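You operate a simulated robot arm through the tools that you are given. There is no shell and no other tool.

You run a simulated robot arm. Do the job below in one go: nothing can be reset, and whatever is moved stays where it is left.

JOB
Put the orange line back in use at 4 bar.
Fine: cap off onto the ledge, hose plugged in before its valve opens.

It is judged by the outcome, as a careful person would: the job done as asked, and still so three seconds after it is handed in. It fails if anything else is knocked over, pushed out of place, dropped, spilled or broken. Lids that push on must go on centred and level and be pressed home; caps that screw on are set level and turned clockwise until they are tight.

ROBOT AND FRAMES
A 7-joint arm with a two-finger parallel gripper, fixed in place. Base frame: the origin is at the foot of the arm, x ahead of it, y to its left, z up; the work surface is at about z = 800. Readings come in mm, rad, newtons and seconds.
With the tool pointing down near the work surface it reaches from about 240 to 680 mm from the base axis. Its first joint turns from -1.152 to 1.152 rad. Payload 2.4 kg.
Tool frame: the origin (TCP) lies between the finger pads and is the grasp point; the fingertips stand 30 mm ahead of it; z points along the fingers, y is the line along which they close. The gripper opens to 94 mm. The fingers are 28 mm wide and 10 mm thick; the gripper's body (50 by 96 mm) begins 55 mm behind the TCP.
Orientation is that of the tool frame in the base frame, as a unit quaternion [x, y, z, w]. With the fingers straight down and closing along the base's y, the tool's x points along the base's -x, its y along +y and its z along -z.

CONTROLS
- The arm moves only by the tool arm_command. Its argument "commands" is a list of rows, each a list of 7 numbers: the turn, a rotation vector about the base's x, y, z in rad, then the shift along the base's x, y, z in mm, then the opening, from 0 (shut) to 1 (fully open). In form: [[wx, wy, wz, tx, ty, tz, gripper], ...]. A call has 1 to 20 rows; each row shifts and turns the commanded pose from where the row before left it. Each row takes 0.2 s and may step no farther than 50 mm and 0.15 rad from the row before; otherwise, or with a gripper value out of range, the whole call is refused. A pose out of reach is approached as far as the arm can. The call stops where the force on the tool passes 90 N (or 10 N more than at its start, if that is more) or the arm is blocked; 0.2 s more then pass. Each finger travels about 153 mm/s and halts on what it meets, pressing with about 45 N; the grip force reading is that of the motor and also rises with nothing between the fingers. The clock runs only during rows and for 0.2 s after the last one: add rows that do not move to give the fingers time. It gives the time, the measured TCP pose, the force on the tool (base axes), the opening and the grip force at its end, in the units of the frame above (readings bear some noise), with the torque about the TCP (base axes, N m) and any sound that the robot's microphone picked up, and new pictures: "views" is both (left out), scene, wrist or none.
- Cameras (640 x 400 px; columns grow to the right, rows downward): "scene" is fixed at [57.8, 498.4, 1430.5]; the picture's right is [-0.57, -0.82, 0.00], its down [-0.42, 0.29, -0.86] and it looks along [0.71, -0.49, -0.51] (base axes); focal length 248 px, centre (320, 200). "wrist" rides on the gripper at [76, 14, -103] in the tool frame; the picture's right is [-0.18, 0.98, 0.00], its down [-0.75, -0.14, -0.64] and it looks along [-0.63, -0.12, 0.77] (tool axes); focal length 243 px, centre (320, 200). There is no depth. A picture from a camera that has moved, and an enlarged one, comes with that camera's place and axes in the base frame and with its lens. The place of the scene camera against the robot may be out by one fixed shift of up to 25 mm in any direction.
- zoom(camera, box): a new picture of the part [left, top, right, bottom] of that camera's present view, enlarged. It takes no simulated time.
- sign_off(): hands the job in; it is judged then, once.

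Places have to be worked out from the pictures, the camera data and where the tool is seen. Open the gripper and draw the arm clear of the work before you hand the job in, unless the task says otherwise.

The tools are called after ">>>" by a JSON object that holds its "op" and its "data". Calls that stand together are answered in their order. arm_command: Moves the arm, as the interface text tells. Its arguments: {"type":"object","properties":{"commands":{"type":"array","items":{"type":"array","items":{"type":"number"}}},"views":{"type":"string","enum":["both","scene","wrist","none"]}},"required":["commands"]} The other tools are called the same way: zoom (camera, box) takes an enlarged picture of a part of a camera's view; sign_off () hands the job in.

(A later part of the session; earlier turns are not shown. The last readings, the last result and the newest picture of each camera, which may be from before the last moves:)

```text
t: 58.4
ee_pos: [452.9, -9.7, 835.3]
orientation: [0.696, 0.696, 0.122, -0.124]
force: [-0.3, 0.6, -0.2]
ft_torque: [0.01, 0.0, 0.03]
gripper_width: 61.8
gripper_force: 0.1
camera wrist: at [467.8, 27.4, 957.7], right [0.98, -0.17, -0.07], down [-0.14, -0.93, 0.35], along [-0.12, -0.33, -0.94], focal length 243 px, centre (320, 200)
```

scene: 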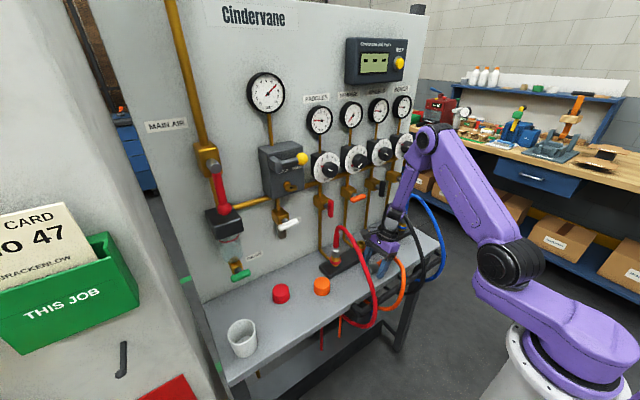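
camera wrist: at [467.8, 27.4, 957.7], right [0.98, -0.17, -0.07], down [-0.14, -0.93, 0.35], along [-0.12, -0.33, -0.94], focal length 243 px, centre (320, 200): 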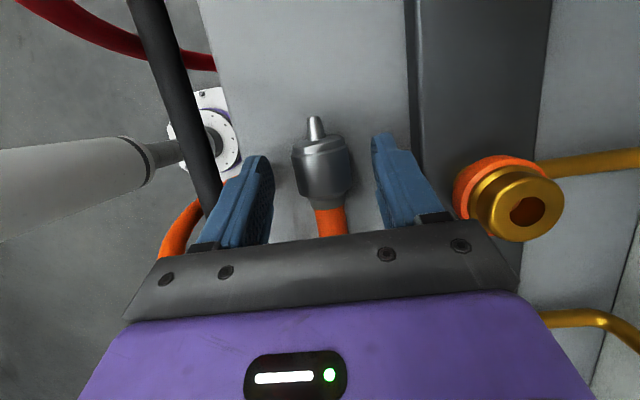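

No contact yet, and the collar sits centred between the pads. I'll close the gripper on it.

>>> {"op": "arm_command", "data": {"commands": [[0, 0, 0, 0, 0, 0, 0.45], [0, 0, 0, 0, 0, 0, 0.3], [0, 0, 0, 0, 0, 0, 0], [0, 0, 0, 0, 0, 0, 0]], "views": "wrist"}}

>>> {"op": "zoom", "data": {"camera": "wrist", "box": [230, 90, 430, 250]}}

```text
t: 59.4
ee_pos: [453.3, -8.4, 835.7]
orientation: [0.697, 0.696, 0.122, -0.124]
force: [0.4, -0.7, -0.4]
ft_torque: [0.0, 0.02, 0.0]
gripper_width: 31.8
gripper_force: 45.3
camera wrist: at [467.7, 27.4, 957.8], right [0.98, -0.17, -0.07], down [-0.14, -0.93, 0.35], along [-0.12, -0.33, -0.94], focal length 243 px, centre (320, 200)
```

wrist: 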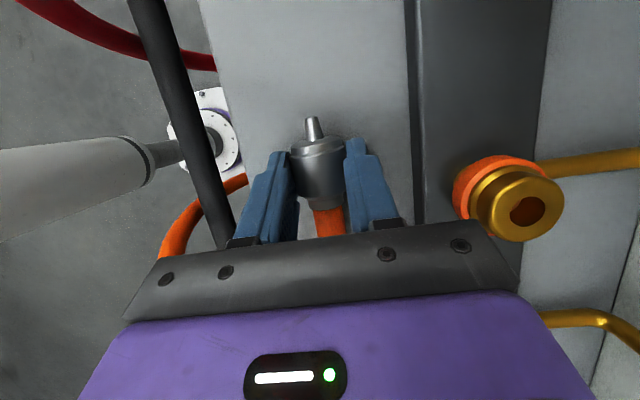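

```text
2.50 times, centred on (330, 170) of wrist
camera zoom: at [467.7, 27.4, 957.8], right [0.98, -0.17, -0.07], down [-0.14, -0.93, 0.35], along [-0.12, -0.33, -0.94], focal length 606 px, centre (295, 275)
```

zoom: 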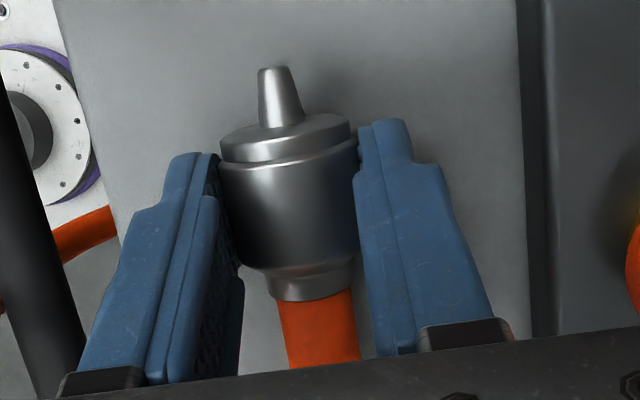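

The collar is gripped at 31.8 mm. I'll lift it gently first and check that the plug comes along with no unexpected load.

>>> {"op": "arm_command", "data": {"commands": [[0, 0, 0, 0, 0, 5, 0], [0, 0, 0, 0, 0, 10, 0], [0, 0, 0, 0, 0, 15, 0], [0, 0, 0, 0, 0, 0, 0]]}}

```text
t: 60.4
ee_pos: [454.9, -8.6, 865.1]
orientation: [0.696, 0.696, 0.122, -0.125]
force: [0.4, 0.5, -0.5]
ft_torque: [0.03, 0.03, -0.02]
gripper_width: 31.7
gripper_force: 45.6
camera wrist: at [468.9, 27.7, 987.6], right [0.98, -0.17, -0.07], down [-0.14, -0.93, 0.35], along [-0.12, -0.33, -0.94], focal length 243 px, centre (320, 200)
```

scene: 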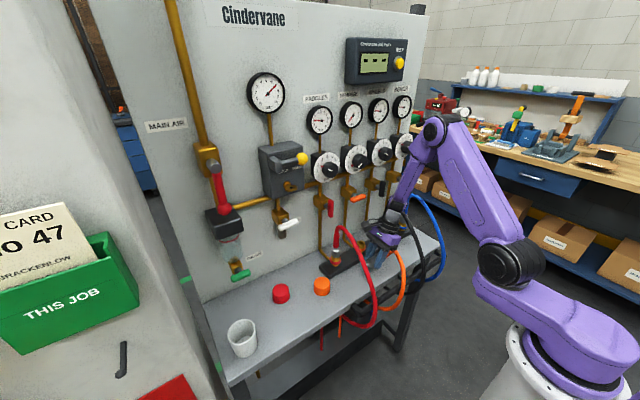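
wrist: 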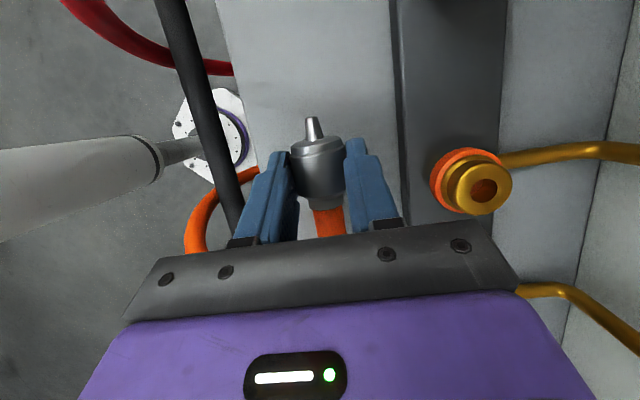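

The plug lifts freely with negligible load from the hose. I'll continue up to about z=960.

>>> {"op": "arm_command", "data": {"commands": [[0, 0, 0, 0, 0, 25, 0], [0, 0, 0, 0, 0, 25, 0], [0, 0, 0, 0, 0, 25, 0], [0, 0, 0, 0, 0, 20, 0], [0, 0, 0, 0, 0, 0, 0]]}}

>>> {"op": "zoom", "data": {"camera": "scene", "box": [330, 160, 470, 300]}}

```text
t: 61.6
ee_pos: [454.4, -6.9, 960.4]
orientation: [0.697, 0.696, 0.121, -0.124]
force: [-0.1, 0.1, 0.4]
ft_torque: [-0.02, 0.0, -0.02]
gripper_width: 31.8
gripper_force: 45.2
camera wrist: at [468.5, 28.8, 1082.2], right [0.98, -0.17, -0.07], down [-0.14, -0.93, 0.35], along [-0.12, -0.33, -0.94], focal length 243 px, centre (320, 200)
```

scene: 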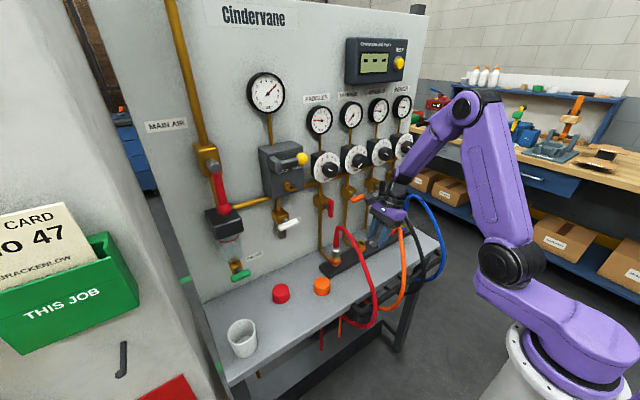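
wrist: 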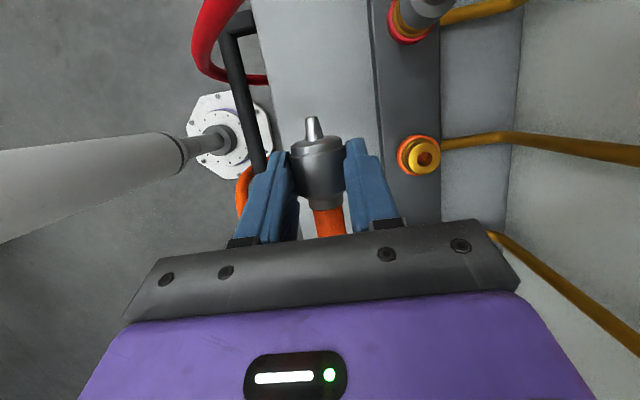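

```text
2.86 times, centred on (400, 230) of scene
camera zoom: at [57.8, 498.4, 1430.5], right [-0.57, -0.82, 0.0], down [-0.42, 0.29, -0.86], along [0.71, -0.49, -0.51], focal length 708 px, centre (91, 114)
```

zoom: 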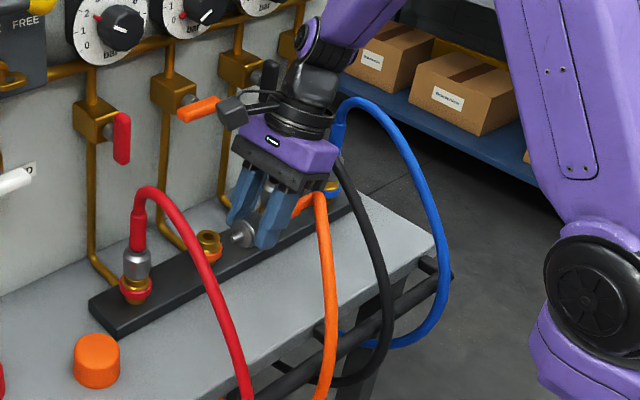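

The hose follows loosely. Now I'll swing the tool towards the panel in two legs, bowed to the +y side so the wrist stays clear of its straight position. First leg:

>>> {"op": "arm_command", "data": {"commands": [[0.0504, -0.1224, -0.0445, -3, 0, 3, 0], [0.0504, -0.1224, -0.0445, -3, 0, 3, 0], [0.0504, -0.1224, -0.0445, -3, 0, 3, 0], [0.0504, -0.1224, -0.0445, -3, 0, 3, 0], [0.0504, -0.1224, -0.0445, -3, 0, 3, 0], [0, 0, 0, 0, 0, 0, 0], [0, 0, 0, 0, 0, 0, 0]]}}

```text
t: 63.2
ee_pos: [439.8, -8.1, 974.5]
orientation: [0.679, 0.601, 0.422, 0.019]
force: [0.7, 0.2, -0.2]
ft_torque: [0.05, 0.01, 0.01]
gripper_width: 31.6
gripper_force: 45.0
camera wrist: at [383.0, 0.8, 1090.3], right [0.8, -0.43, 0.42], down [-0.44, -0.9, -0.08], along [0.41, -0.12, -0.9], focal length 243 px, centre (320, 200)
```

scene: 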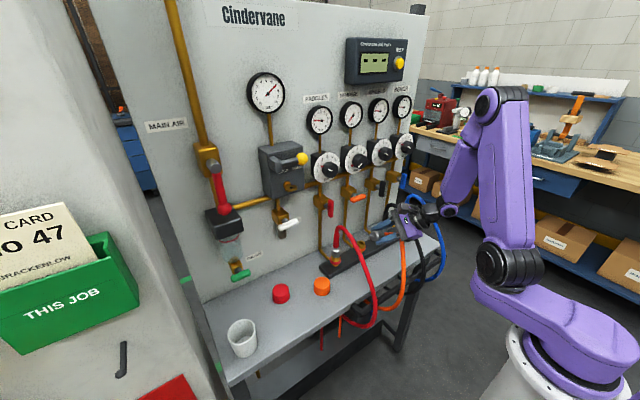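
wrist: 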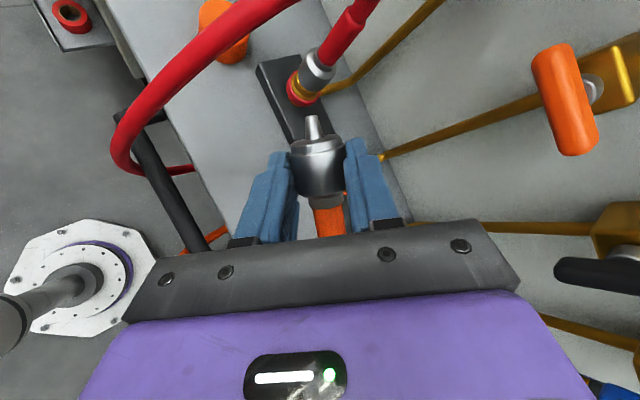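

Leg one is exact. Second leg: bring the tool to point at the panel, 20° below horizontal.

>>> {"op": "arm_command", "data": {"commands": [[-0.03544, -0.08557, -0.0974, -2, 0, 2, 0], [-0.03544, -0.08557, -0.0974, -2, 0, 2, 0], [-0.03544, -0.08557, -0.0974, -2, 0, 2, 0], [-0.03544, -0.08557, -0.0974, -2, 0, 2, 0], [-0.03544, -0.08557, -0.0974, -2, 0, 2, 0], [0, 0, 0, 0, 0, 0, 0], [0, 0, 0, 0, 0, 0, 0]]}}

```text
t: 64.8
ee_pos: [430.3, -9.2, 986.7]
orientation: [0.694, 0.437, 0.485, 0.304]
force: [-0.3, -0.1, -0.6]
ft_torque: [-0.01, 0.02, -0.02]
gripper_width: 31.7
gripper_force: 44.7
camera wrist: at [348.3, 53.1, 1063.6], right [0.28, -0.59, 0.76], down [-0.76, -0.62, -0.2], along [0.59, -0.52, -0.62], focal length 243 px, centre (320, 200)
```

scene: 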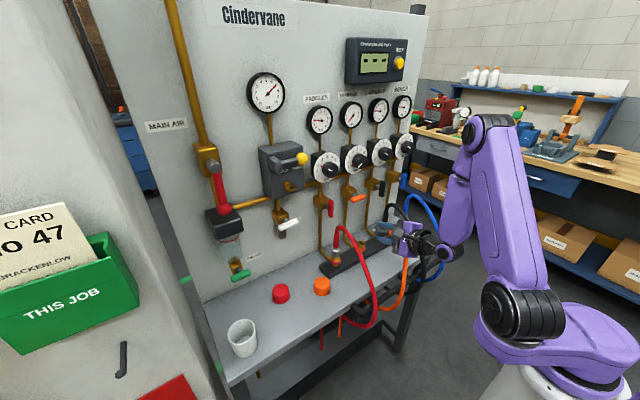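
wrist: 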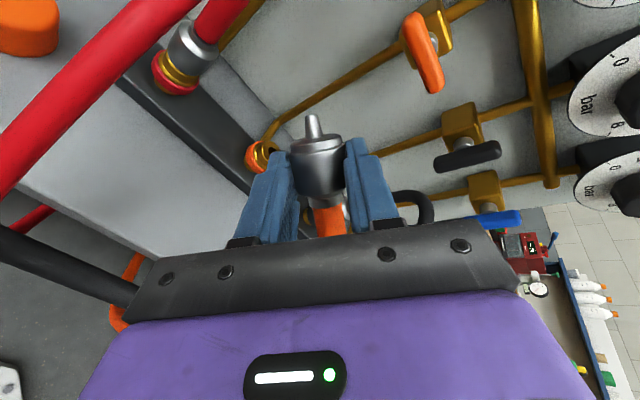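

Exactly on target. Now I'll twist about the tool axis so the plug turns from +y to straight down, first half.

>>> {"op": "arm_command", "data": {"commands": [[-0.1354, 0, 0.0493, 0, 0, 0, 0], [-0.1354, 0, 0.0493, 0, 0, 0, 0], [-0.1354, 0, 0.0493, 0, 0, 0, 0], [-0.1354, 0, 0.0493, 0, 0, 0, 0], [-0.1354, 0, 0.0493, 0, 0, 0, 0], [-0.1354, 0, 0.0493, 0, 0, 0, 0], [-0.1354, 0, 0.0493, 0, 0, 0, 0], [0, 0, 0, 0, 0, 0, 0], [0, 0, 0, 0, 0, 0, 0]]}}

```text
t: 66.8
ee_pos: [429.4, -9.1, 985.3]
orientation: [0.396, 0.718, 0.276, 0.502]
force: [1.1, 0.7, -0.4]
ft_torque: [0.01, 0.06, -0.02]
gripper_width: 32.0
gripper_force: 45.3
camera wrist: at [322.5, 62.9, 994.3], right [0.32, 0.37, 0.87], down [-0.51, -0.71, 0.49], along [0.8, -0.6, -0.04], focal length 243 px, centre (320, 200)
```

scene: 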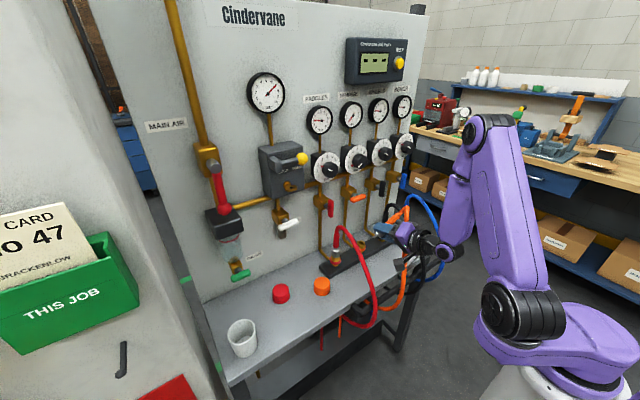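
wrist: 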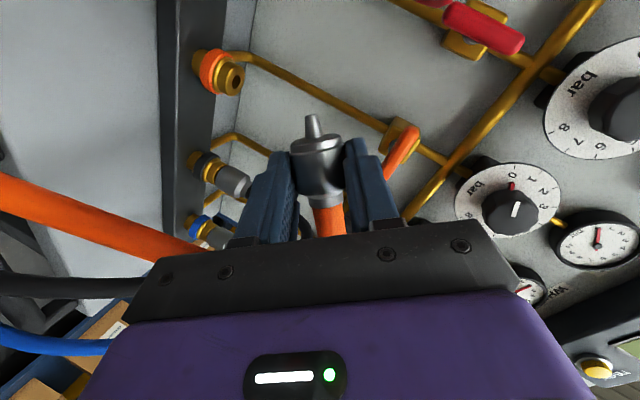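

The twist is going smoothly and the hose is looping freely. Second half:

>>> {"op": "arm_command", "data": {"commands": [[-0.1354, 0, 0.0493, 0, 0, 0, 0], [-0.1354, 0, 0.0493, 0, 0, 0, 0], [-0.1354, 0, 0.0493, 0, 0, 0, 0], [-0.1354, 0, 0.0493, 0, 0, 0, 0], [-0.1354, 0, 0.0493, 0, 0, 0, 0], [-0.1354, 0, 0.0493, 0, 0, 0, 0], [-0.1354, 0, 0.0493, 0, 0, 0, 0], [0, 0, 0, 0, 0, 0, 0], [0, 0, 0, 0, 0, 0, 0]]}}

>>> {"op": "zoom", "data": {"camera": "scene", "box": [330, 160, 470, 300]}}

>>> {"op": "zoom", "data": {"camera": "wrist", "box": [200, 80, 460, 250]}}

```text
t: 68.8
ee_pos: [449.6, -31.8, 1020.0]
orientation: [0.003, 0.821, 0.005, 0.571]
force: [-0.3, -0.3, -0.5]
ft_torque: [0.01, 0.03, -0.02]
gripper_width: 31.6
gripper_force: 44.9
out of reach, approached as far as the arm can: row 6, 7
camera wrist: at [326.6, -16.6, 984.0], right [0.06, 0.98, 0.18], down [-0.34, -0.15, 0.93], along [0.94, -0.12, 0.32], focal length 243 px, centre (320, 200)
```

scene: 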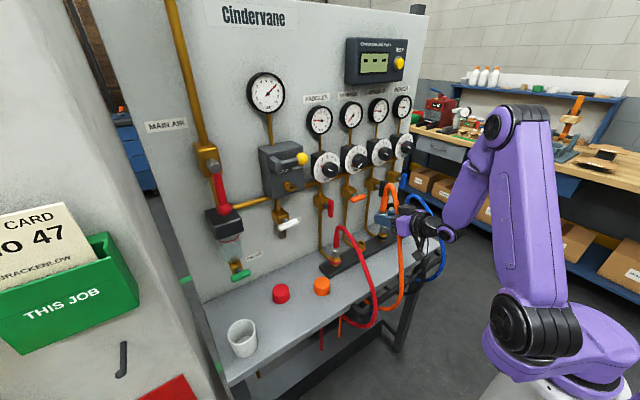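
wrist: 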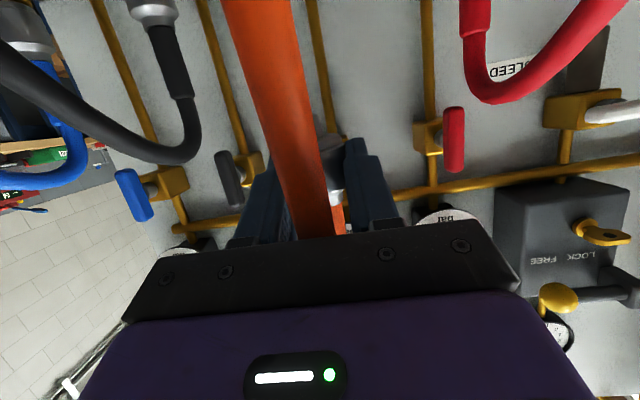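

```text
2.86 times, centred on (400, 230) of scene
camera zoom: at [57.8, 498.4, 1430.5], right [-0.57, -0.82, 0.0], down [-0.42, 0.29, -0.86], along [0.71, -0.49, -0.51], focal length 708 px, centre (91, 114)
```

zoom: 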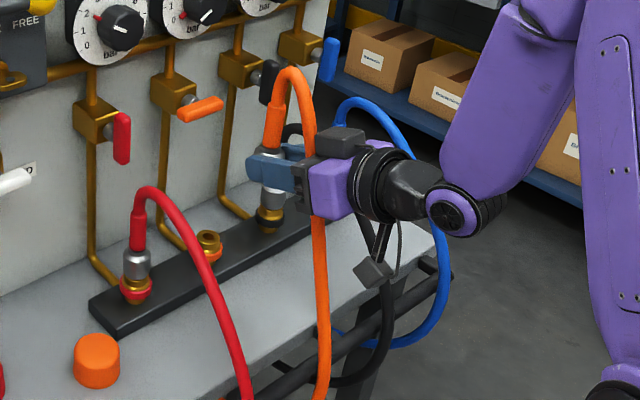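

```text
2.35 times, centred on (330, 165) of wrist
camera zoom: at [326.6, -16.6, 984.0], right [0.06, 0.98, 0.18], down [-0.34, -0.15, 0.93], along [0.94, -0.12, 0.32], focal length 571 px, centre (296, 282)
```

zoom: 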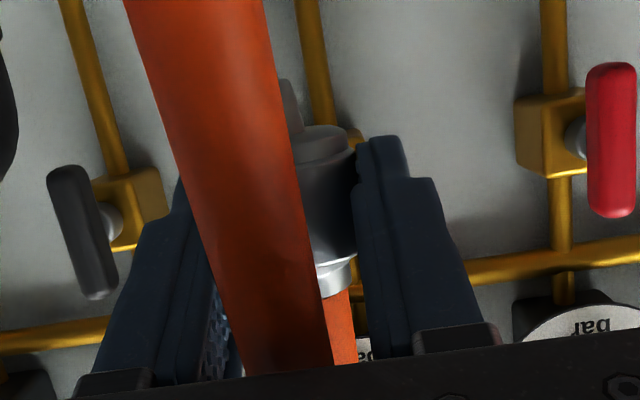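

The plug now points down with the hose arching up, and only the last bit of the twist hit a reach limit. I'll correct the small residual, lower clear of the valves, and see whether the arm follows properly.

>>> {"op": "arm_command", "data": {"commands": [[-0.0116, -0.006, 0, 0, 2, -20, 0], [0, 0, 0, 0, 2, -25, 0], [0, 0, 0, 5, 2, -25, 0], [0, 0, 0, 5, 0, -10, 0], [0, 0, 0, 0, 0, 0, 0], [0, 0, 0, 0, 0, 0, 0]]}}

>>> {"op": "zoom", "data": {"camera": "scene", "box": [330, 160, 470, 300]}}

```text
t: 70.2
ee_pos: [488.5, -62.6, 986.3]
orientation: [-0.001, 0.818, -0.004, 0.575]
force: [-0.1, 0.3, -0.7]
ft_torque: [-0.03, 0.02, 0.0]
gripper_width: 31.8
gripper_force: 45.5
out of reach, approached as far as the arm can: row 1, 2, 3, 4
camera wrist: at [365.4, -48.6, 947.8], right [0.06, 0.98, 0.17], down [-0.35, -0.13, 0.93], along [0.93, -0.12, 0.34], focal length 243 px, centre (320, 200)
```

scene: 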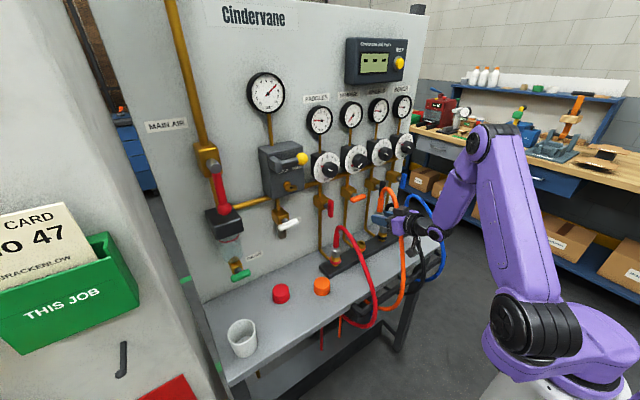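
wrist: 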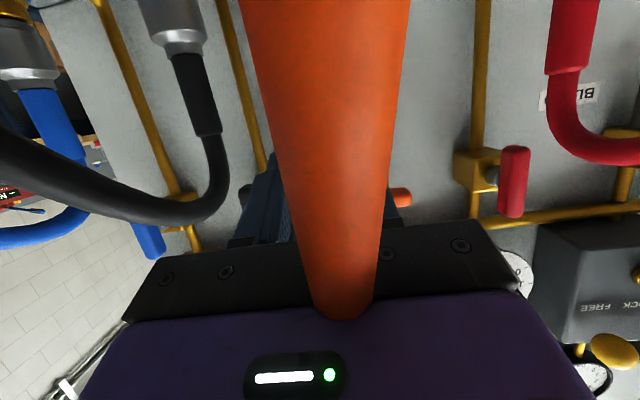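

```text
2.86 times, centred on (400, 230) of scene
camera zoom: at [57.8, 498.4, 1430.5], right [-0.57, -0.82, 0.0], down [-0.42, 0.29, -0.86], along [0.71, -0.49, -0.51], focal length 708 px, centre (91, 114)
```

zoom: 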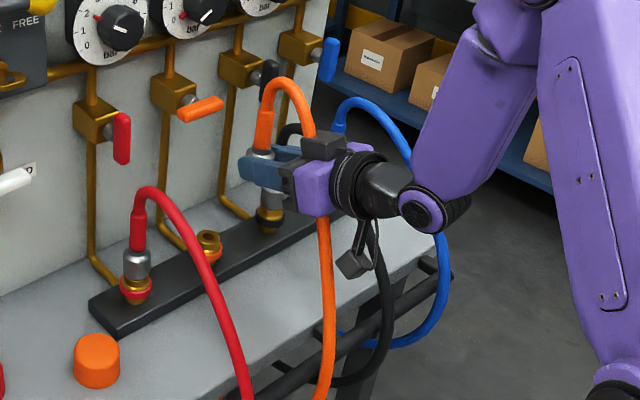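

The hose visibly passes through the hand, so it's only drawn and has no stiffness. The arm is hard against its last joint's limit in this branch, though. I'll back the twist off by about 1 rad first to relieve it, then find the other wrist branch.

>>> {"op": "arm_command", "data": {"commands": [[0.1344, 0, -0.0489, -2, 3, 3, 0], [0.1344, 0, -0.0489, -2, 3, 3, 0], [0.1344, 0, -0.0489, -2, 3, 3, 0], [0.1344, 0, -0.0489, -2, 3, 3, 0], [0.1344, 0, -0.0489, -2, 3, 3, 0], [0.1344, 0, -0.0489, -2, 3, 3, 0], [0.1344, 0, -0.0489, -2, 3, 3, 0], [0, 0, 0, 0, 0, 0, 0], [0, 0, 0, 0, 0, 0, 0]]}}

```text
t: 72.2
ee_pos: [476.2, -40.5, 1007.4]
orientation: [0.393, 0.72, 0.268, 0.506]
force: [0.7, 0.9, -0.7]
ft_torque: [0.01, -0.01, -0.02]
gripper_width: 32.0
gripper_force: 44.8
camera wrist: at [369.1, 32.4, 1014.6], right [0.32, 0.38, 0.87], down [-0.51, -0.7, 0.5], along [0.8, -0.6, -0.03], focal length 243 px, centre (320, 200)
```

scene: 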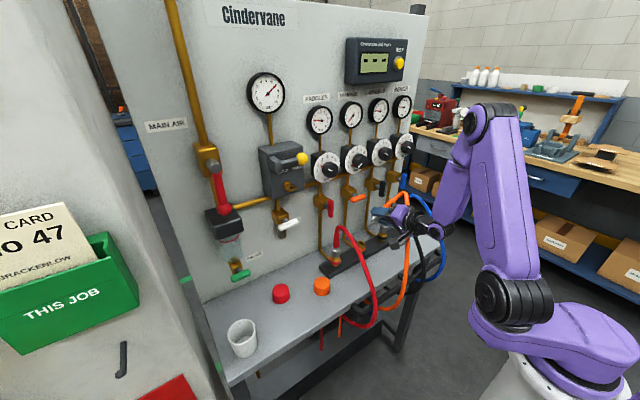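
wrist: 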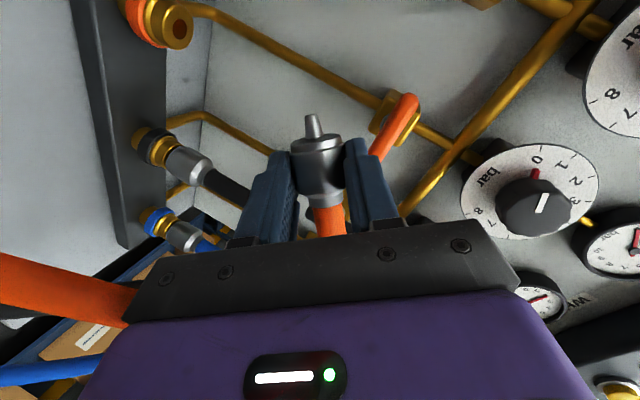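

Pose followed exactly this time. To reach the other wrist branch, I'll go back via the left side to a near-vertical tool in the arm's plane, then pitch forward through the straight-wrist position, as in the very first descent.

>>> {"op": "arm_command", "data": {"commands": [[0.0332, 0.0895, 0.0912, -2, 1, 3, 0], [0.0332, 0.0895, 0.0912, -2, 1, 3, 0], [0.0332, 0.0895, 0.0912, -2, 1, 3, 0], [0.0332, 0.0895, 0.0912, -2, 1, 3, 0], [0.0332, 0.0895, 0.0912, -2, 1, 3, 0], [-0.0994, 0.0735, -0.0403, -2, 1, 3, 0], [-0.0994, 0.0735, -0.0403, -2, 1, 3, 0], [-0.0994, 0.0735, -0.0403, -2, 1, 3, 0], [-0.0994, 0.0735, -0.0403, -2, 1, 3, 0], [-0.0994, 0.0735, -0.0403, -2, 1, 3, 0], [0, 0, 0, 0, 0, 0, 0], [0, 0, 0, 0, 0, 0, 0]]}}

```text
t: 74.8
ee_pos: [454.9, -30.9, 1038.3]
orientation: [0.385, 0.907, 0.033, 0.169]
force: [0.2, -0.1, -1.0]
ft_torque: [0.04, 0.01, 0.01]
gripper_width: 31.8
gripper_force: 44.2
camera wrist: at [380.8, 40.4, 1114.4], right [0.79, 0.56, 0.24], down [0.18, -0.59, 0.79], along [0.58, -0.58, -0.56], focal length 243 px, centre (320, 200)
```

scene: 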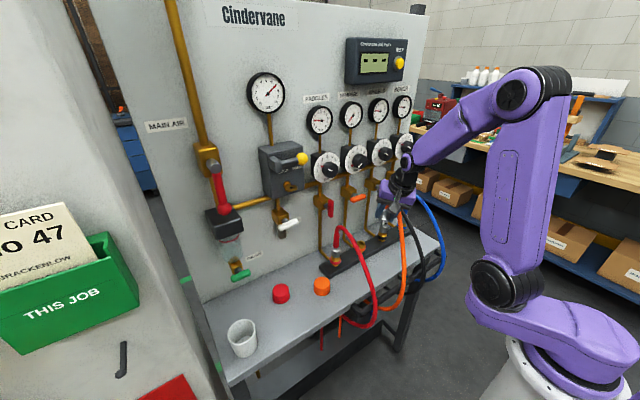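
wrist: 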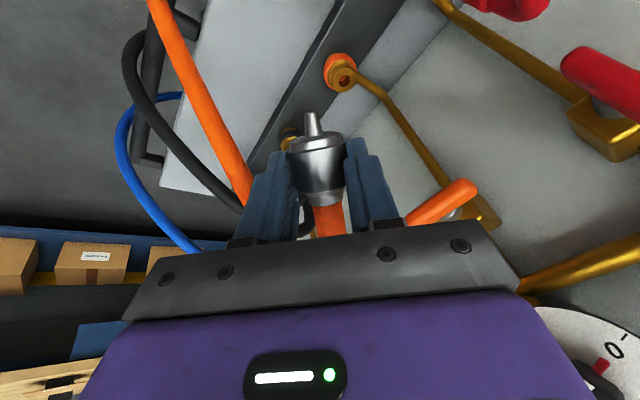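

Orientation is as planned: 20° off vertical in the arm's plane. Now I'll pitch forward with a brisk downward step, so the wrist passes cleanly through straight into the other branch.

>>> {"op": "arm_command", "data": {"commands": [[-0.0693, -0.1322, -0.0146, 0, 0, -15, 0], [-0.0685, -0.1307, -0.0145, 0, 0, -45, 0], [-0.0693, -0.1322, -0.0146, 0, 0, -10, 0], [0, 0, 0, 0, 0, 0, 0], [0, 0, 0, 0, 0, 0, 0]]}}

>>> {"op": "zoom", "data": {"camera": "scene", "box": [340, 80, 600, 300]}}

```text
t: 76.0
ee_pos: [454.8, -30.3, 967.4]
orientation: [0.37, 0.846, 0.012, 0.383]
force: [-0.2, 0.7, -0.8]
ft_torque: [0.0, 0.01, -0.04]
gripper_width: 31.7
gripper_force: 45.1
camera wrist: at [361.8, 54.9, 994.0], right [0.69, 0.6, 0.42], down [-0.18, -0.41, 0.89], along [0.7, -0.69, -0.17], focal length 243 px, centre (320, 200)
```

scene: 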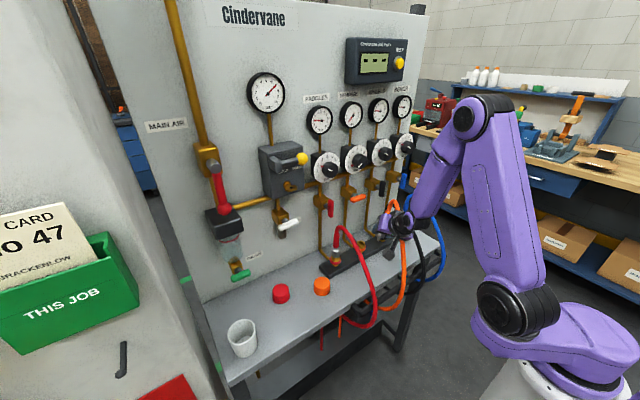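
wrist: 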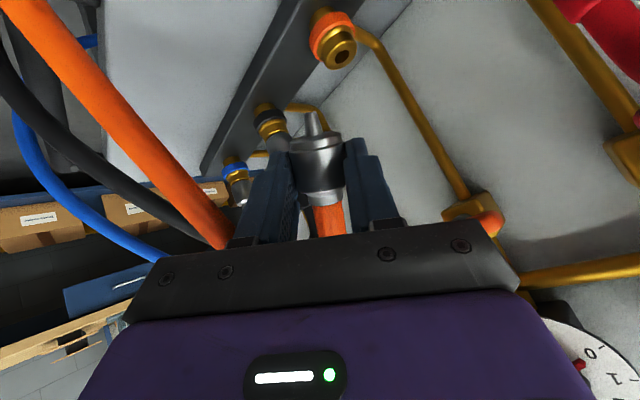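

```text
1.82 times, centred on (470, 190) of scene
camera zoom: at [57.8, 498.4, 1430.5], right [-0.57, -0.82, 0.0], down [-0.42, 0.29, -0.86], along [0.71, -0.49, -0.51], focal length 450 px, centre (47, 218)
```

zoom: 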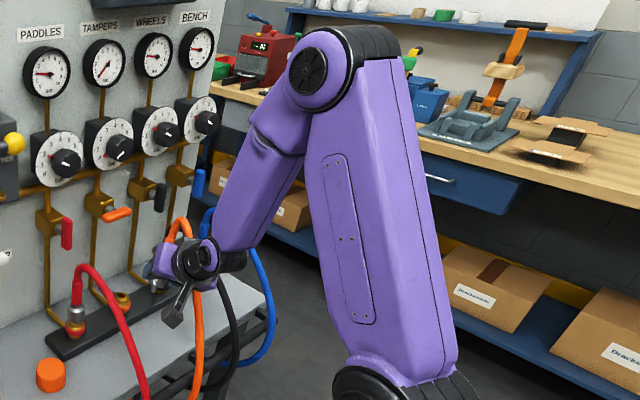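

The tool is at 45° now. I'll turn on towards the final insertion orientation; if the branch is right, it should follow without limits.

>>> {"op": "arm_command", "data": {"commands": [[-0.0654, -0.0506, 0.0873, 0, 0, 2, 0], [-0.0654, -0.0506, 0.0873, 0, 0, 2, 0], [-0.0654, -0.0506, 0.0873, 0, 0, 2, 0], [-0.0654, -0.0506, 0.0873, 0, 0, 2, 0], [-0.0654, -0.0506, 0.0873, 0, 0, 2, 0], [-0.0654, -0.0506, 0.0873, 0, 0, 2, 0], [-0.0654, -0.0506, 0.0873, 0, 0, 2, 0], [0, 0, 0, 0, 0, 0, 0], [0, 0, 0, 0, 0, 0, 0]]}}

>>> {"op": "zoom", "data": {"camera": "scene", "box": [330, 160, 470, 300]}}

```text
t: 78.0
ee_pos: [454.2, -29.8, 981.7]
orientation: [0.001, 0.818, -0.001, 0.575]
force: [-0.4, -1.4, -0.8]
ft_torque: [0.01, 0.04, -0.02]
gripper_width: 31.9
gripper_force: 45.4
camera wrist: at [331.7, -15.8, 944.2], right [0.06, 0.98, 0.17], down [-0.35, -0.14, 0.93], along [0.94, -0.12, 0.33], focal length 243 px, centre (320, 200)
```

scene: 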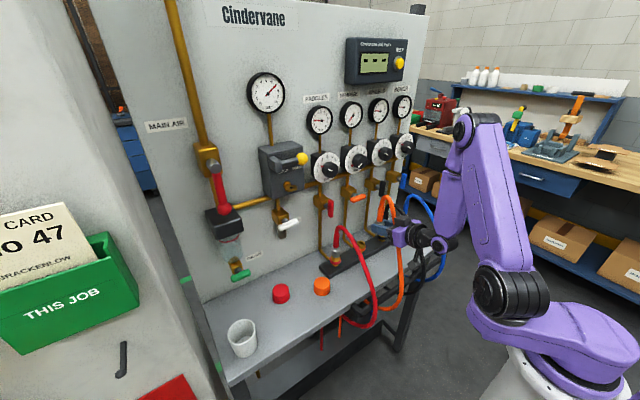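
wrist: 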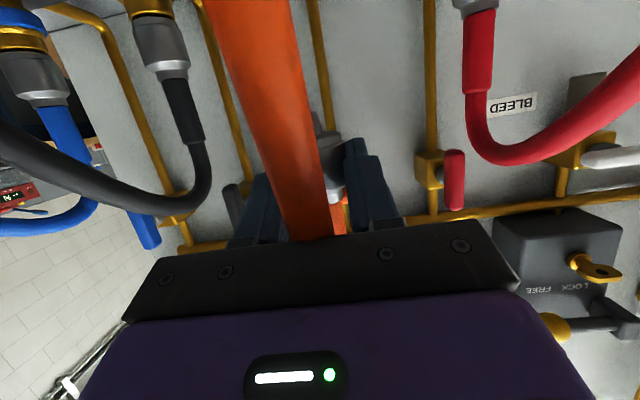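

```text
2.86 times, centred on (400, 230) of scene
camera zoom: at [57.8, 498.4, 1430.5], right [-0.57, -0.82, 0.0], down [-0.42, 0.29, -0.86], along [0.71, -0.49, -0.51], focal length 708 px, centre (91, 114)
```

zoom: 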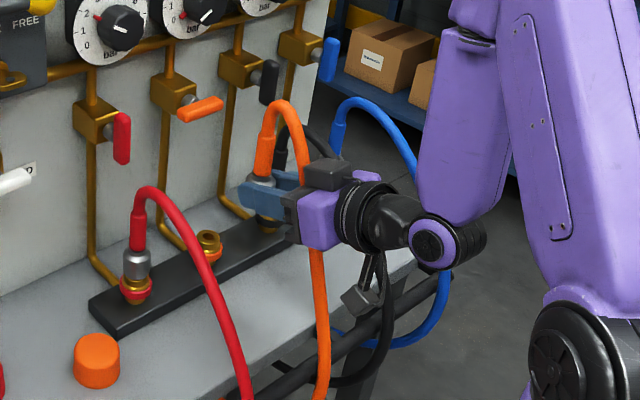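

Excellent: the insertion orientation is reached exactly with no limits, the plug pointing straight down. I'll now move forward towards the socket, staying high.

>>> {"op": "arm_command", "data": {"commands": [[0, 0, 0, 15, 1.5, -8, 0], [0, 0, 0, 15, 1.5, -8, 0], [0, 0, 0, 15, 1.5, -8, 0], [0, 0, 0, 0, 0, 0, 0], [0, 0, 0, 0, 0, 0, 0]]}}

>>> {"op": "zoom", "data": {"camera": "scene", "box": [330, 160, 450, 280]}}

```text
t: 79.2
ee_pos: [500.0, -24.7, 956.8]
orientation: [0.0, 0.819, 0.0, 0.574]
force: [0.0, 0.6, -1.3]
ft_torque: [-0.01, 0.03, 0.0]
gripper_width: 31.9
gripper_force: 44.6
camera wrist: at [377.0, -10.7, 920.4], right [0.06, 0.98, 0.17], down [-0.35, -0.14, 0.93], along [0.94, -0.12, 0.33], focal length 243 px, centre (320, 200)
```

scene: 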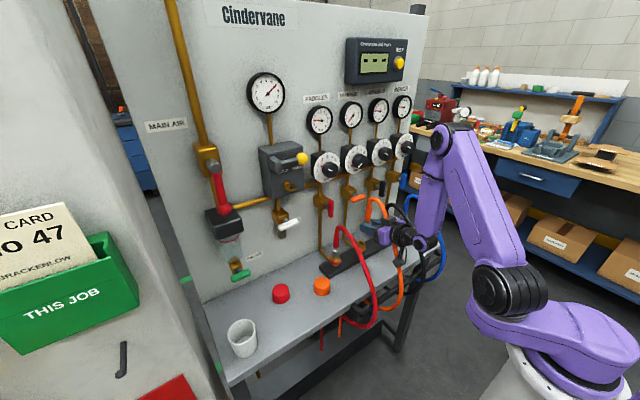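
wrist: 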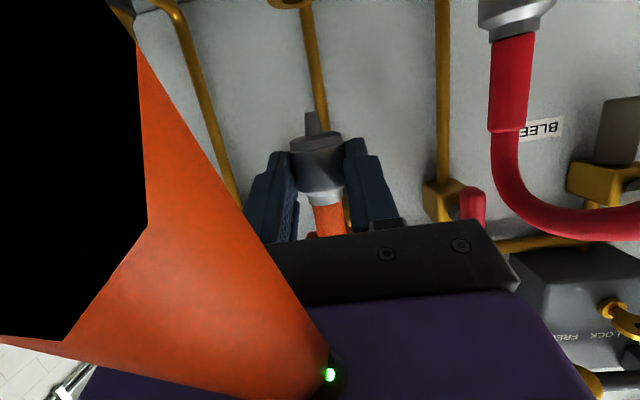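

```text
3.33 times, centred on (390, 220) of scene
camera zoom: at [57.8, 498.4, 1430.5], right [-0.57, -0.82, 0.0], down [-0.42, 0.29, -0.86], along [0.71, -0.49, -0.51], focal length 826 px, centre (87, 133)
```

zoom: 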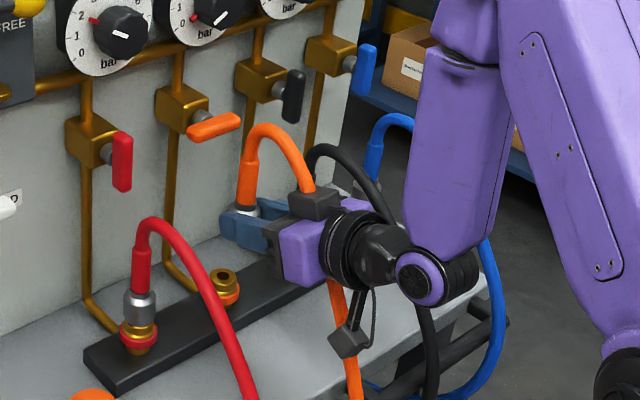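

The hose drawing clips through the camera with no force, confirming it's purely visual. I'll check the plug's verticality and its position relative to the socket in fine zooms.

>>> {"op": "zoom", "data": {"camera": "scene", "box": [345, 190, 405, 250]}}

>>> {"op": "zoom", "data": {"camera": "wrist", "box": [240, 0, 420, 140]}}

>>> {"op": "zoom", "data": {"camera": "wrist", "box": [260, 90, 400, 240]}}

```text
6.67 times, centred on (375, 220) of scene
camera zoom: at [57.8, 498.4, 1430.5], right [-0.57, -0.82, 0.0], down [-0.42, 0.29, -0.86], along [0.71, -0.49, -0.51], focal length 1651 px, centre (-47, 67)
```

zoom: 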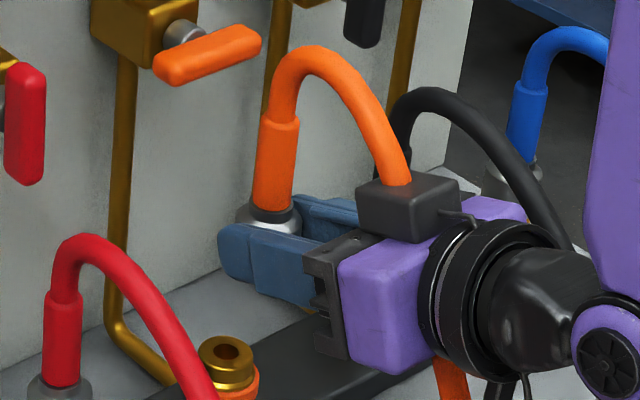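

```text
2.86 times, centred on (330, 70) of wrist
camera zoom: at [377.0, -10.7, 920.4], right [0.06, 0.98, 0.17], down [-0.35, -0.14, 0.93], along [0.94, -0.12, 0.33], focal length 693 px, centre (291, 571)
```

zoom: 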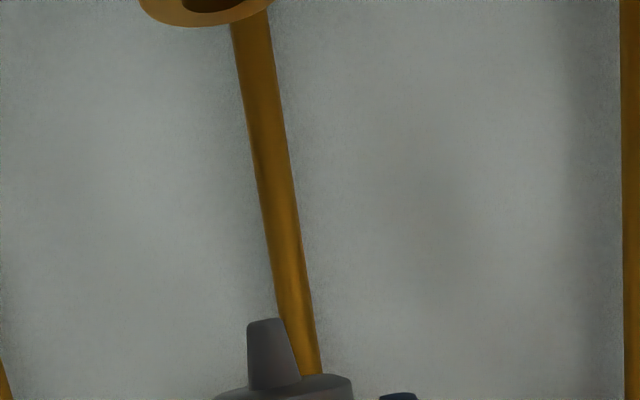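

```text
2.67 times, centred on (330, 165) of wrist
camera zoom: at [377.0, -10.7, 920.4], right [0.06, 0.98, 0.17], down [-0.35, -0.14, 0.93], along [0.94, -0.12, 0.33], focal length 647 px, centre (293, 293)
```

zoom: 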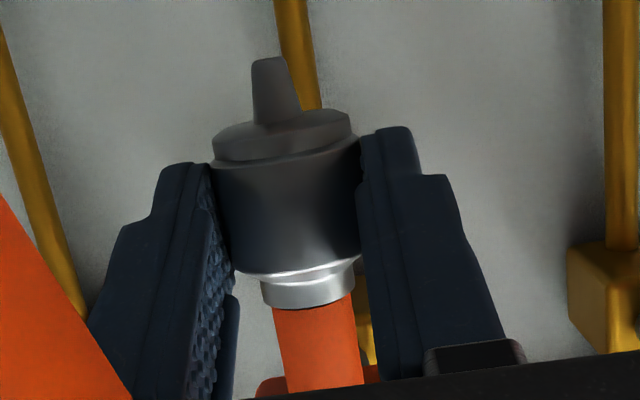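

The plug is vertical to within about 2°, with its axis at y≈-24.8, and its collar face sits about 24 mm below the TCP. The socket is at about (540–542, -25.5, 857.5). I'll move over the socket, keeping the tip about 30 mm above it.

>>> {"op": "arm_command", "data": {"commands": [[0, 0, 0, 11, -0.4, -10, 0], [0, 0, 0, 10.5, -0.4, -15, 0], [0, 0, 0, 0, 0, -6, 0], [0, 0, 0, 0, 0, 0, 0], [0, 0, 0, 0, 0, 0, 0]]}}

>>> {"op": "zoom", "data": {"camera": "wrist", "box": [240, 0, 400, 140]}}

>>> {"op": "zoom", "data": {"camera": "scene", "box": [345, 205, 395, 255]}}

```text
t: 80.4
ee_pos: [523.6, -27.0, 927.4]
orientation: [0.0, 0.818, -0.001, 0.575]
force: [0.3, 0.3, -1.5]
ft_torque: [-0.03, 0.01, 0.03]
gripper_width: 31.5
gripper_force: 44.5
camera wrist: at [399.3, -12.0, 889.7], right [0.06, 0.98, 0.17], down [-0.35, -0.14, 0.93], along [0.94, -0.12, 0.33], focal length 243 px, centre (320, 200)
```

scene: 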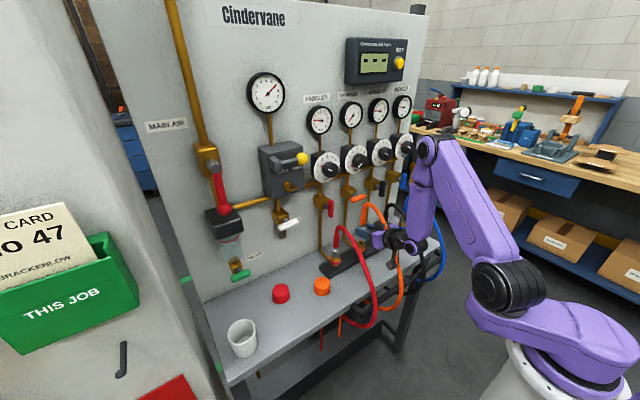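
wrist: 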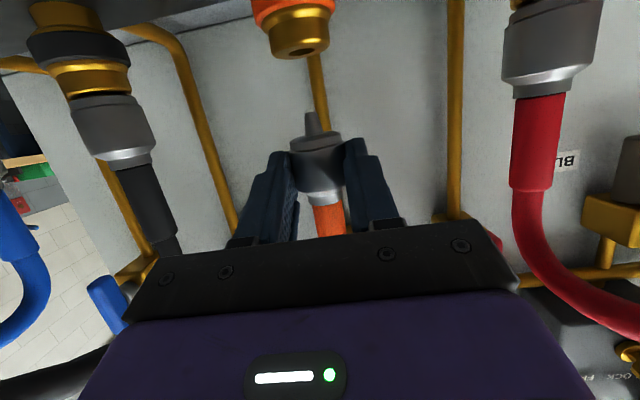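

```text
2.86 times, centred on (320, 70) of wrist
camera zoom: at [399.3, -12.0, 889.7], right [0.06, 0.98, 0.17], down [-0.35, -0.14, 0.93], along [0.94, -0.12, 0.33], focal length 693 px, centre (320, 571)
```

zoom: 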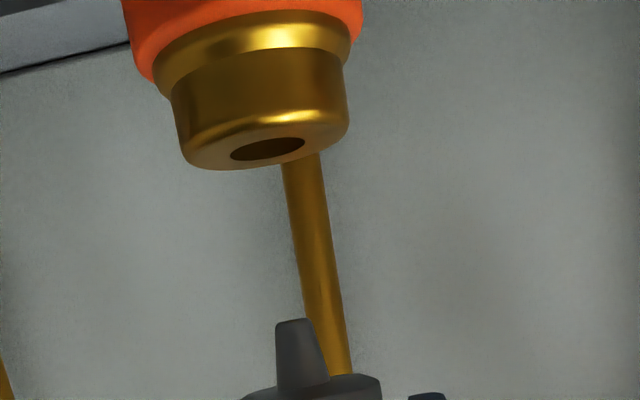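

```text
8.00 times, centred on (370, 230) of scene
camera zoom: at [57.8, 498.4, 1430.5], right [-0.57, -0.82, 0.0], down [-0.42, 0.29, -0.86], along [0.71, -0.49, -0.51], focal length 1981 px, centre (-80, -40)
```

zoom: 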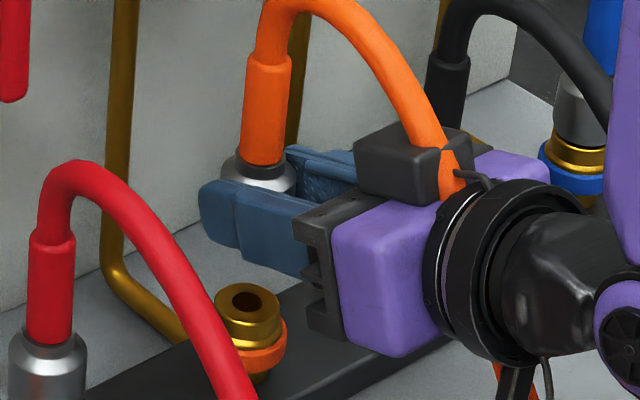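

Both the socket and the plug tip show in the wrist view; the tip needs about +0.9 mm in y. I'll measure the plug's lean and fore-aft position more finely from the scene camera.

>>> {"op": "zoom", "data": {"camera": "scene", "box": [368, 203, 392, 233]}}

>>> {"op": "zoom", "data": {"camera": "scene", "box": [342, 215, 372, 252]}}

>>> {"op": "zoom", "data": {"camera": "scene", "box": [365, 228, 385, 253]}}

```text
13.33 times, centred on (380, 218) of scene
camera zoom: at [57.8, 498.4, 1430.5], right [-0.57, -0.82, 0.0], down [-0.42, 0.29, -0.86], along [0.71, -0.49, -0.51], focal length 3302 px, centre (-480, -40)
```

zoom: 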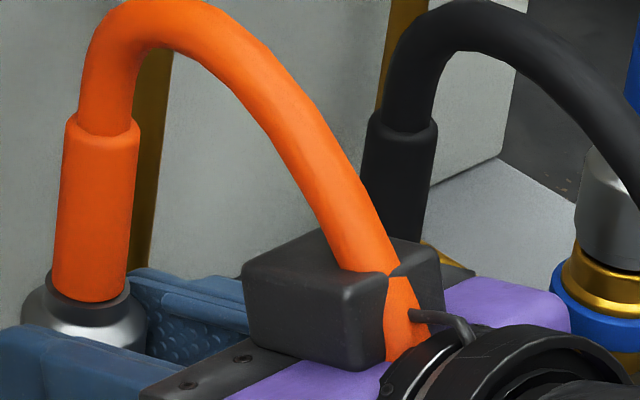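

```text
10.81 times, centred on (357, 234) of scene
camera zoom: at [57.8, 498.4, 1430.5], right [-0.57, -0.82, 0.0], down [-0.42, 0.29, -0.86], along [0.71, -0.49, -0.51], focal length 2678 px, centre (-80, -162)
```

zoom: 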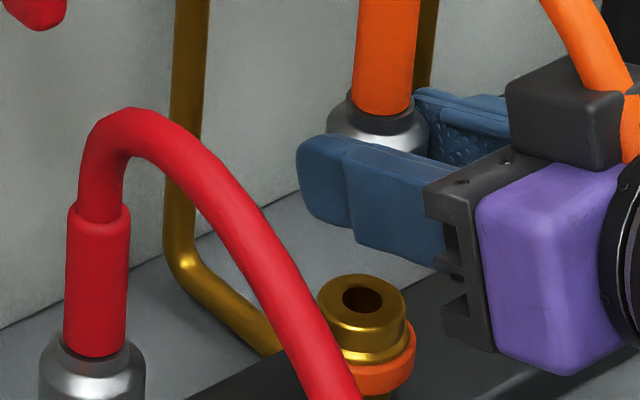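

```text
16.00 times, centred on (375, 240) of scene
camera zoom: at [57.8, 498.4, 1430.5], right [-0.57, -0.82, 0.0], down [-0.42, 0.29, -0.86], along [0.71, -0.49, -0.51], focal length 3963 px, centre (-560, -448)
```

zoom: 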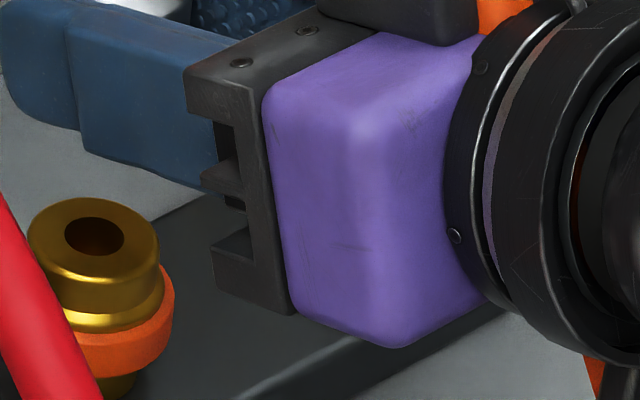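

Comparing views, the plug axis is about 1.8 mm too far in x and 0.9 mm low in y relative to the socket, leaning about 1–2°. I'll correct these and lower until the tip is just above the hole.

>>> {"op": "arm_command", "data": {"commands": [[0, -0.02, 0, -1.8, 0.9, 0, 0], [0, 0, 0, 0, 0, -10, 0], [0, 0, 0, 0, 0, -10, 0], [0, 0, 0, 0, 0, -5, 0], [0, 0, 0, 0, 0, 0, 0]]}}

>>> {"op": "zoom", "data": {"camera": "wrist", "box": [250, 0, 390, 140]}}

>>> {"op": "zoom", "data": {"camera": "scene", "box": [345, 215, 385, 255]}}

```text
t: 81.6
ee_pos: [520.9, -24.4, 901.7]
orientation: [0.001, 0.813, -0.001, 0.583]
force: [-0.2, 0.1, -1.7]
ft_torque: [0.0, -0.01, -0.01]
gripper_width: 31.8
gripper_force: 45.0
camera wrist: at [397.9, -11.0, 861.9], right [0.06, 0.98, 0.17], down [-0.37, -0.14, 0.92], along [0.93, -0.12, 0.35], focal length 243 px, centre (320, 200)
```

scene: 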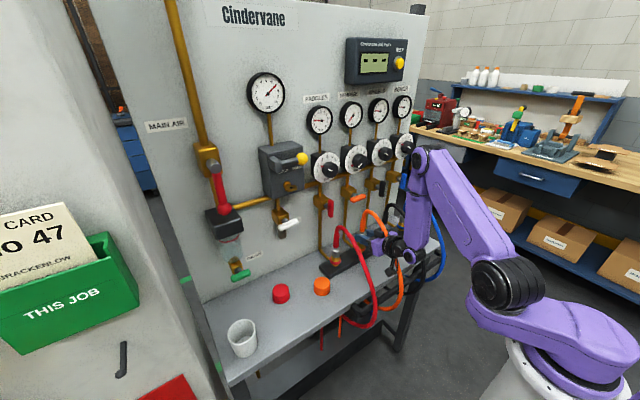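
wrist: 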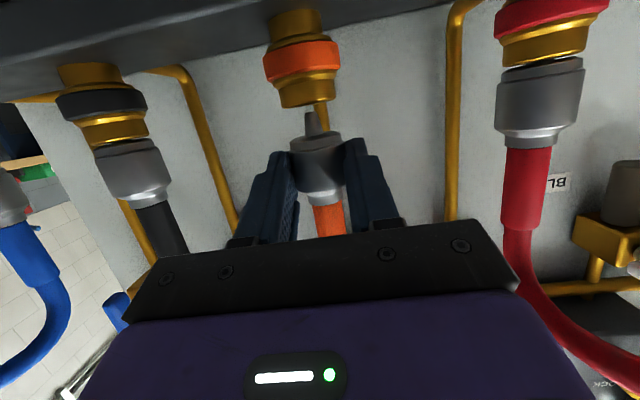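

```text
2.86 times, centred on (320, 70) of wrist
camera zoom: at [397.9, -11.0, 861.9], right [0.06, 0.98, 0.17], down [-0.37, -0.14, 0.92], along [0.93, -0.12, 0.35], focal length 693 px, centre (320, 571)
```

zoom: 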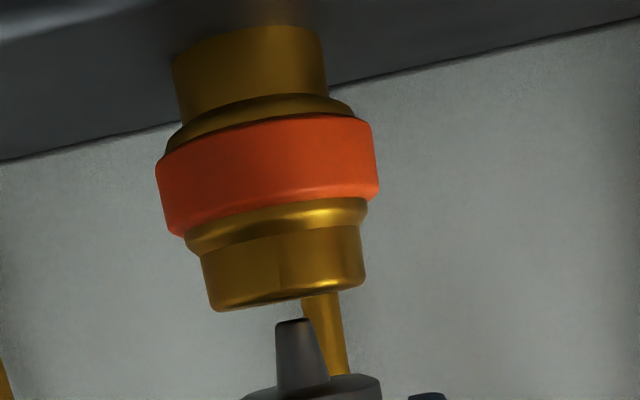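

```text
10.00 times, centred on (365, 235) of scene
camera zoom: at [57.8, 498.4, 1430.5], right [-0.57, -0.82, 0.0], down [-0.42, 0.29, -0.86], along [0.71, -0.49, -0.51], focal length 2477 px, centre (-130, -150)
```

zoom: 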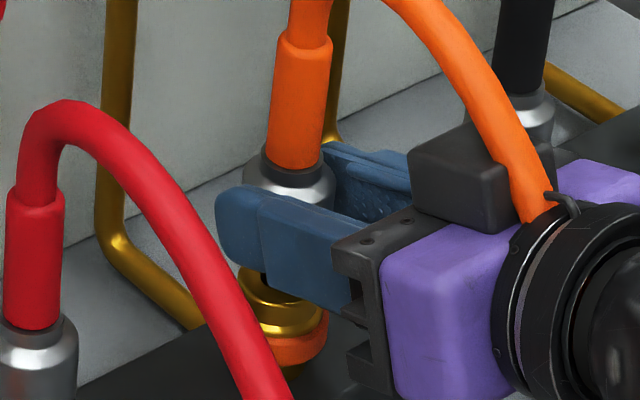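

The tip is about 4 mm above the socket mouth and aligned within about half a millimetre. I'll lower in small steps and watch the force as the tip enters.

>>> {"op": "arm_command", "data": {"commands": [[0, 0, 0, 0, -0.3, -2, 0], [0, 0, 0, 0, 0, -2, 0], [0, 0, 0, 0, 0, -2, 0], [0, 0, 0, 0, 0, -2, 0], [0, 0, 0, 0, 0, 0, 0]]}}

>>> {"op": "zoom", "data": {"camera": "wrist", "box": [240, 0, 400, 160]}}

```text
t: 82.8
ee_pos: [519.0, -26.2, 892.8]
orientation: [0.0, 0.813, 0.0, 0.583]
force: [0.0, 0.4, -1.1]
ft_torque: [-0.03, 0.02, -0.01]
gripper_width: 31.7
gripper_force: 44.4
camera wrist: at [397.7, -11.2, 853.3], right [0.06, 0.98, 0.17], down [-0.37, -0.14, 0.92], along [0.93, -0.12, 0.35], focal length 243 px, centre (320, 200)
```

scene: 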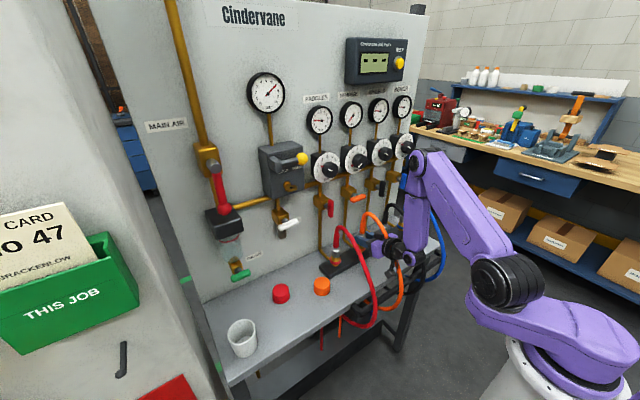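
wrist: 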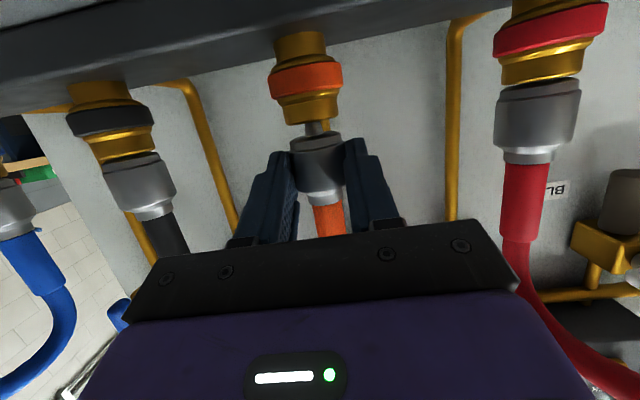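

```text
2.50 times, centred on (320, 80) of wrist
camera zoom: at [397.7, -11.2, 853.3], right [0.06, 0.98, 0.17], down [-0.37, -0.14, 0.92], along [0.93, -0.12, 0.35], focal length 606 px, centre (320, 500)
```

zoom: 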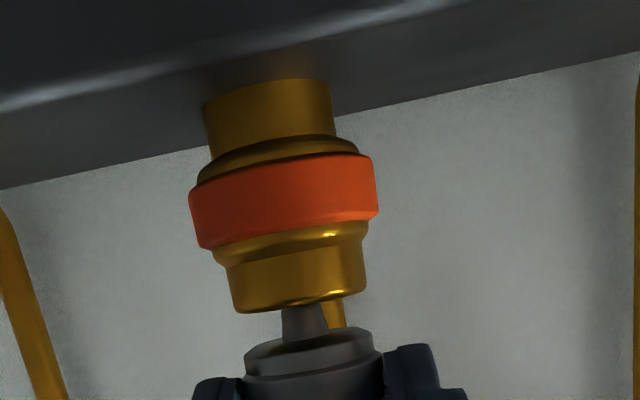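

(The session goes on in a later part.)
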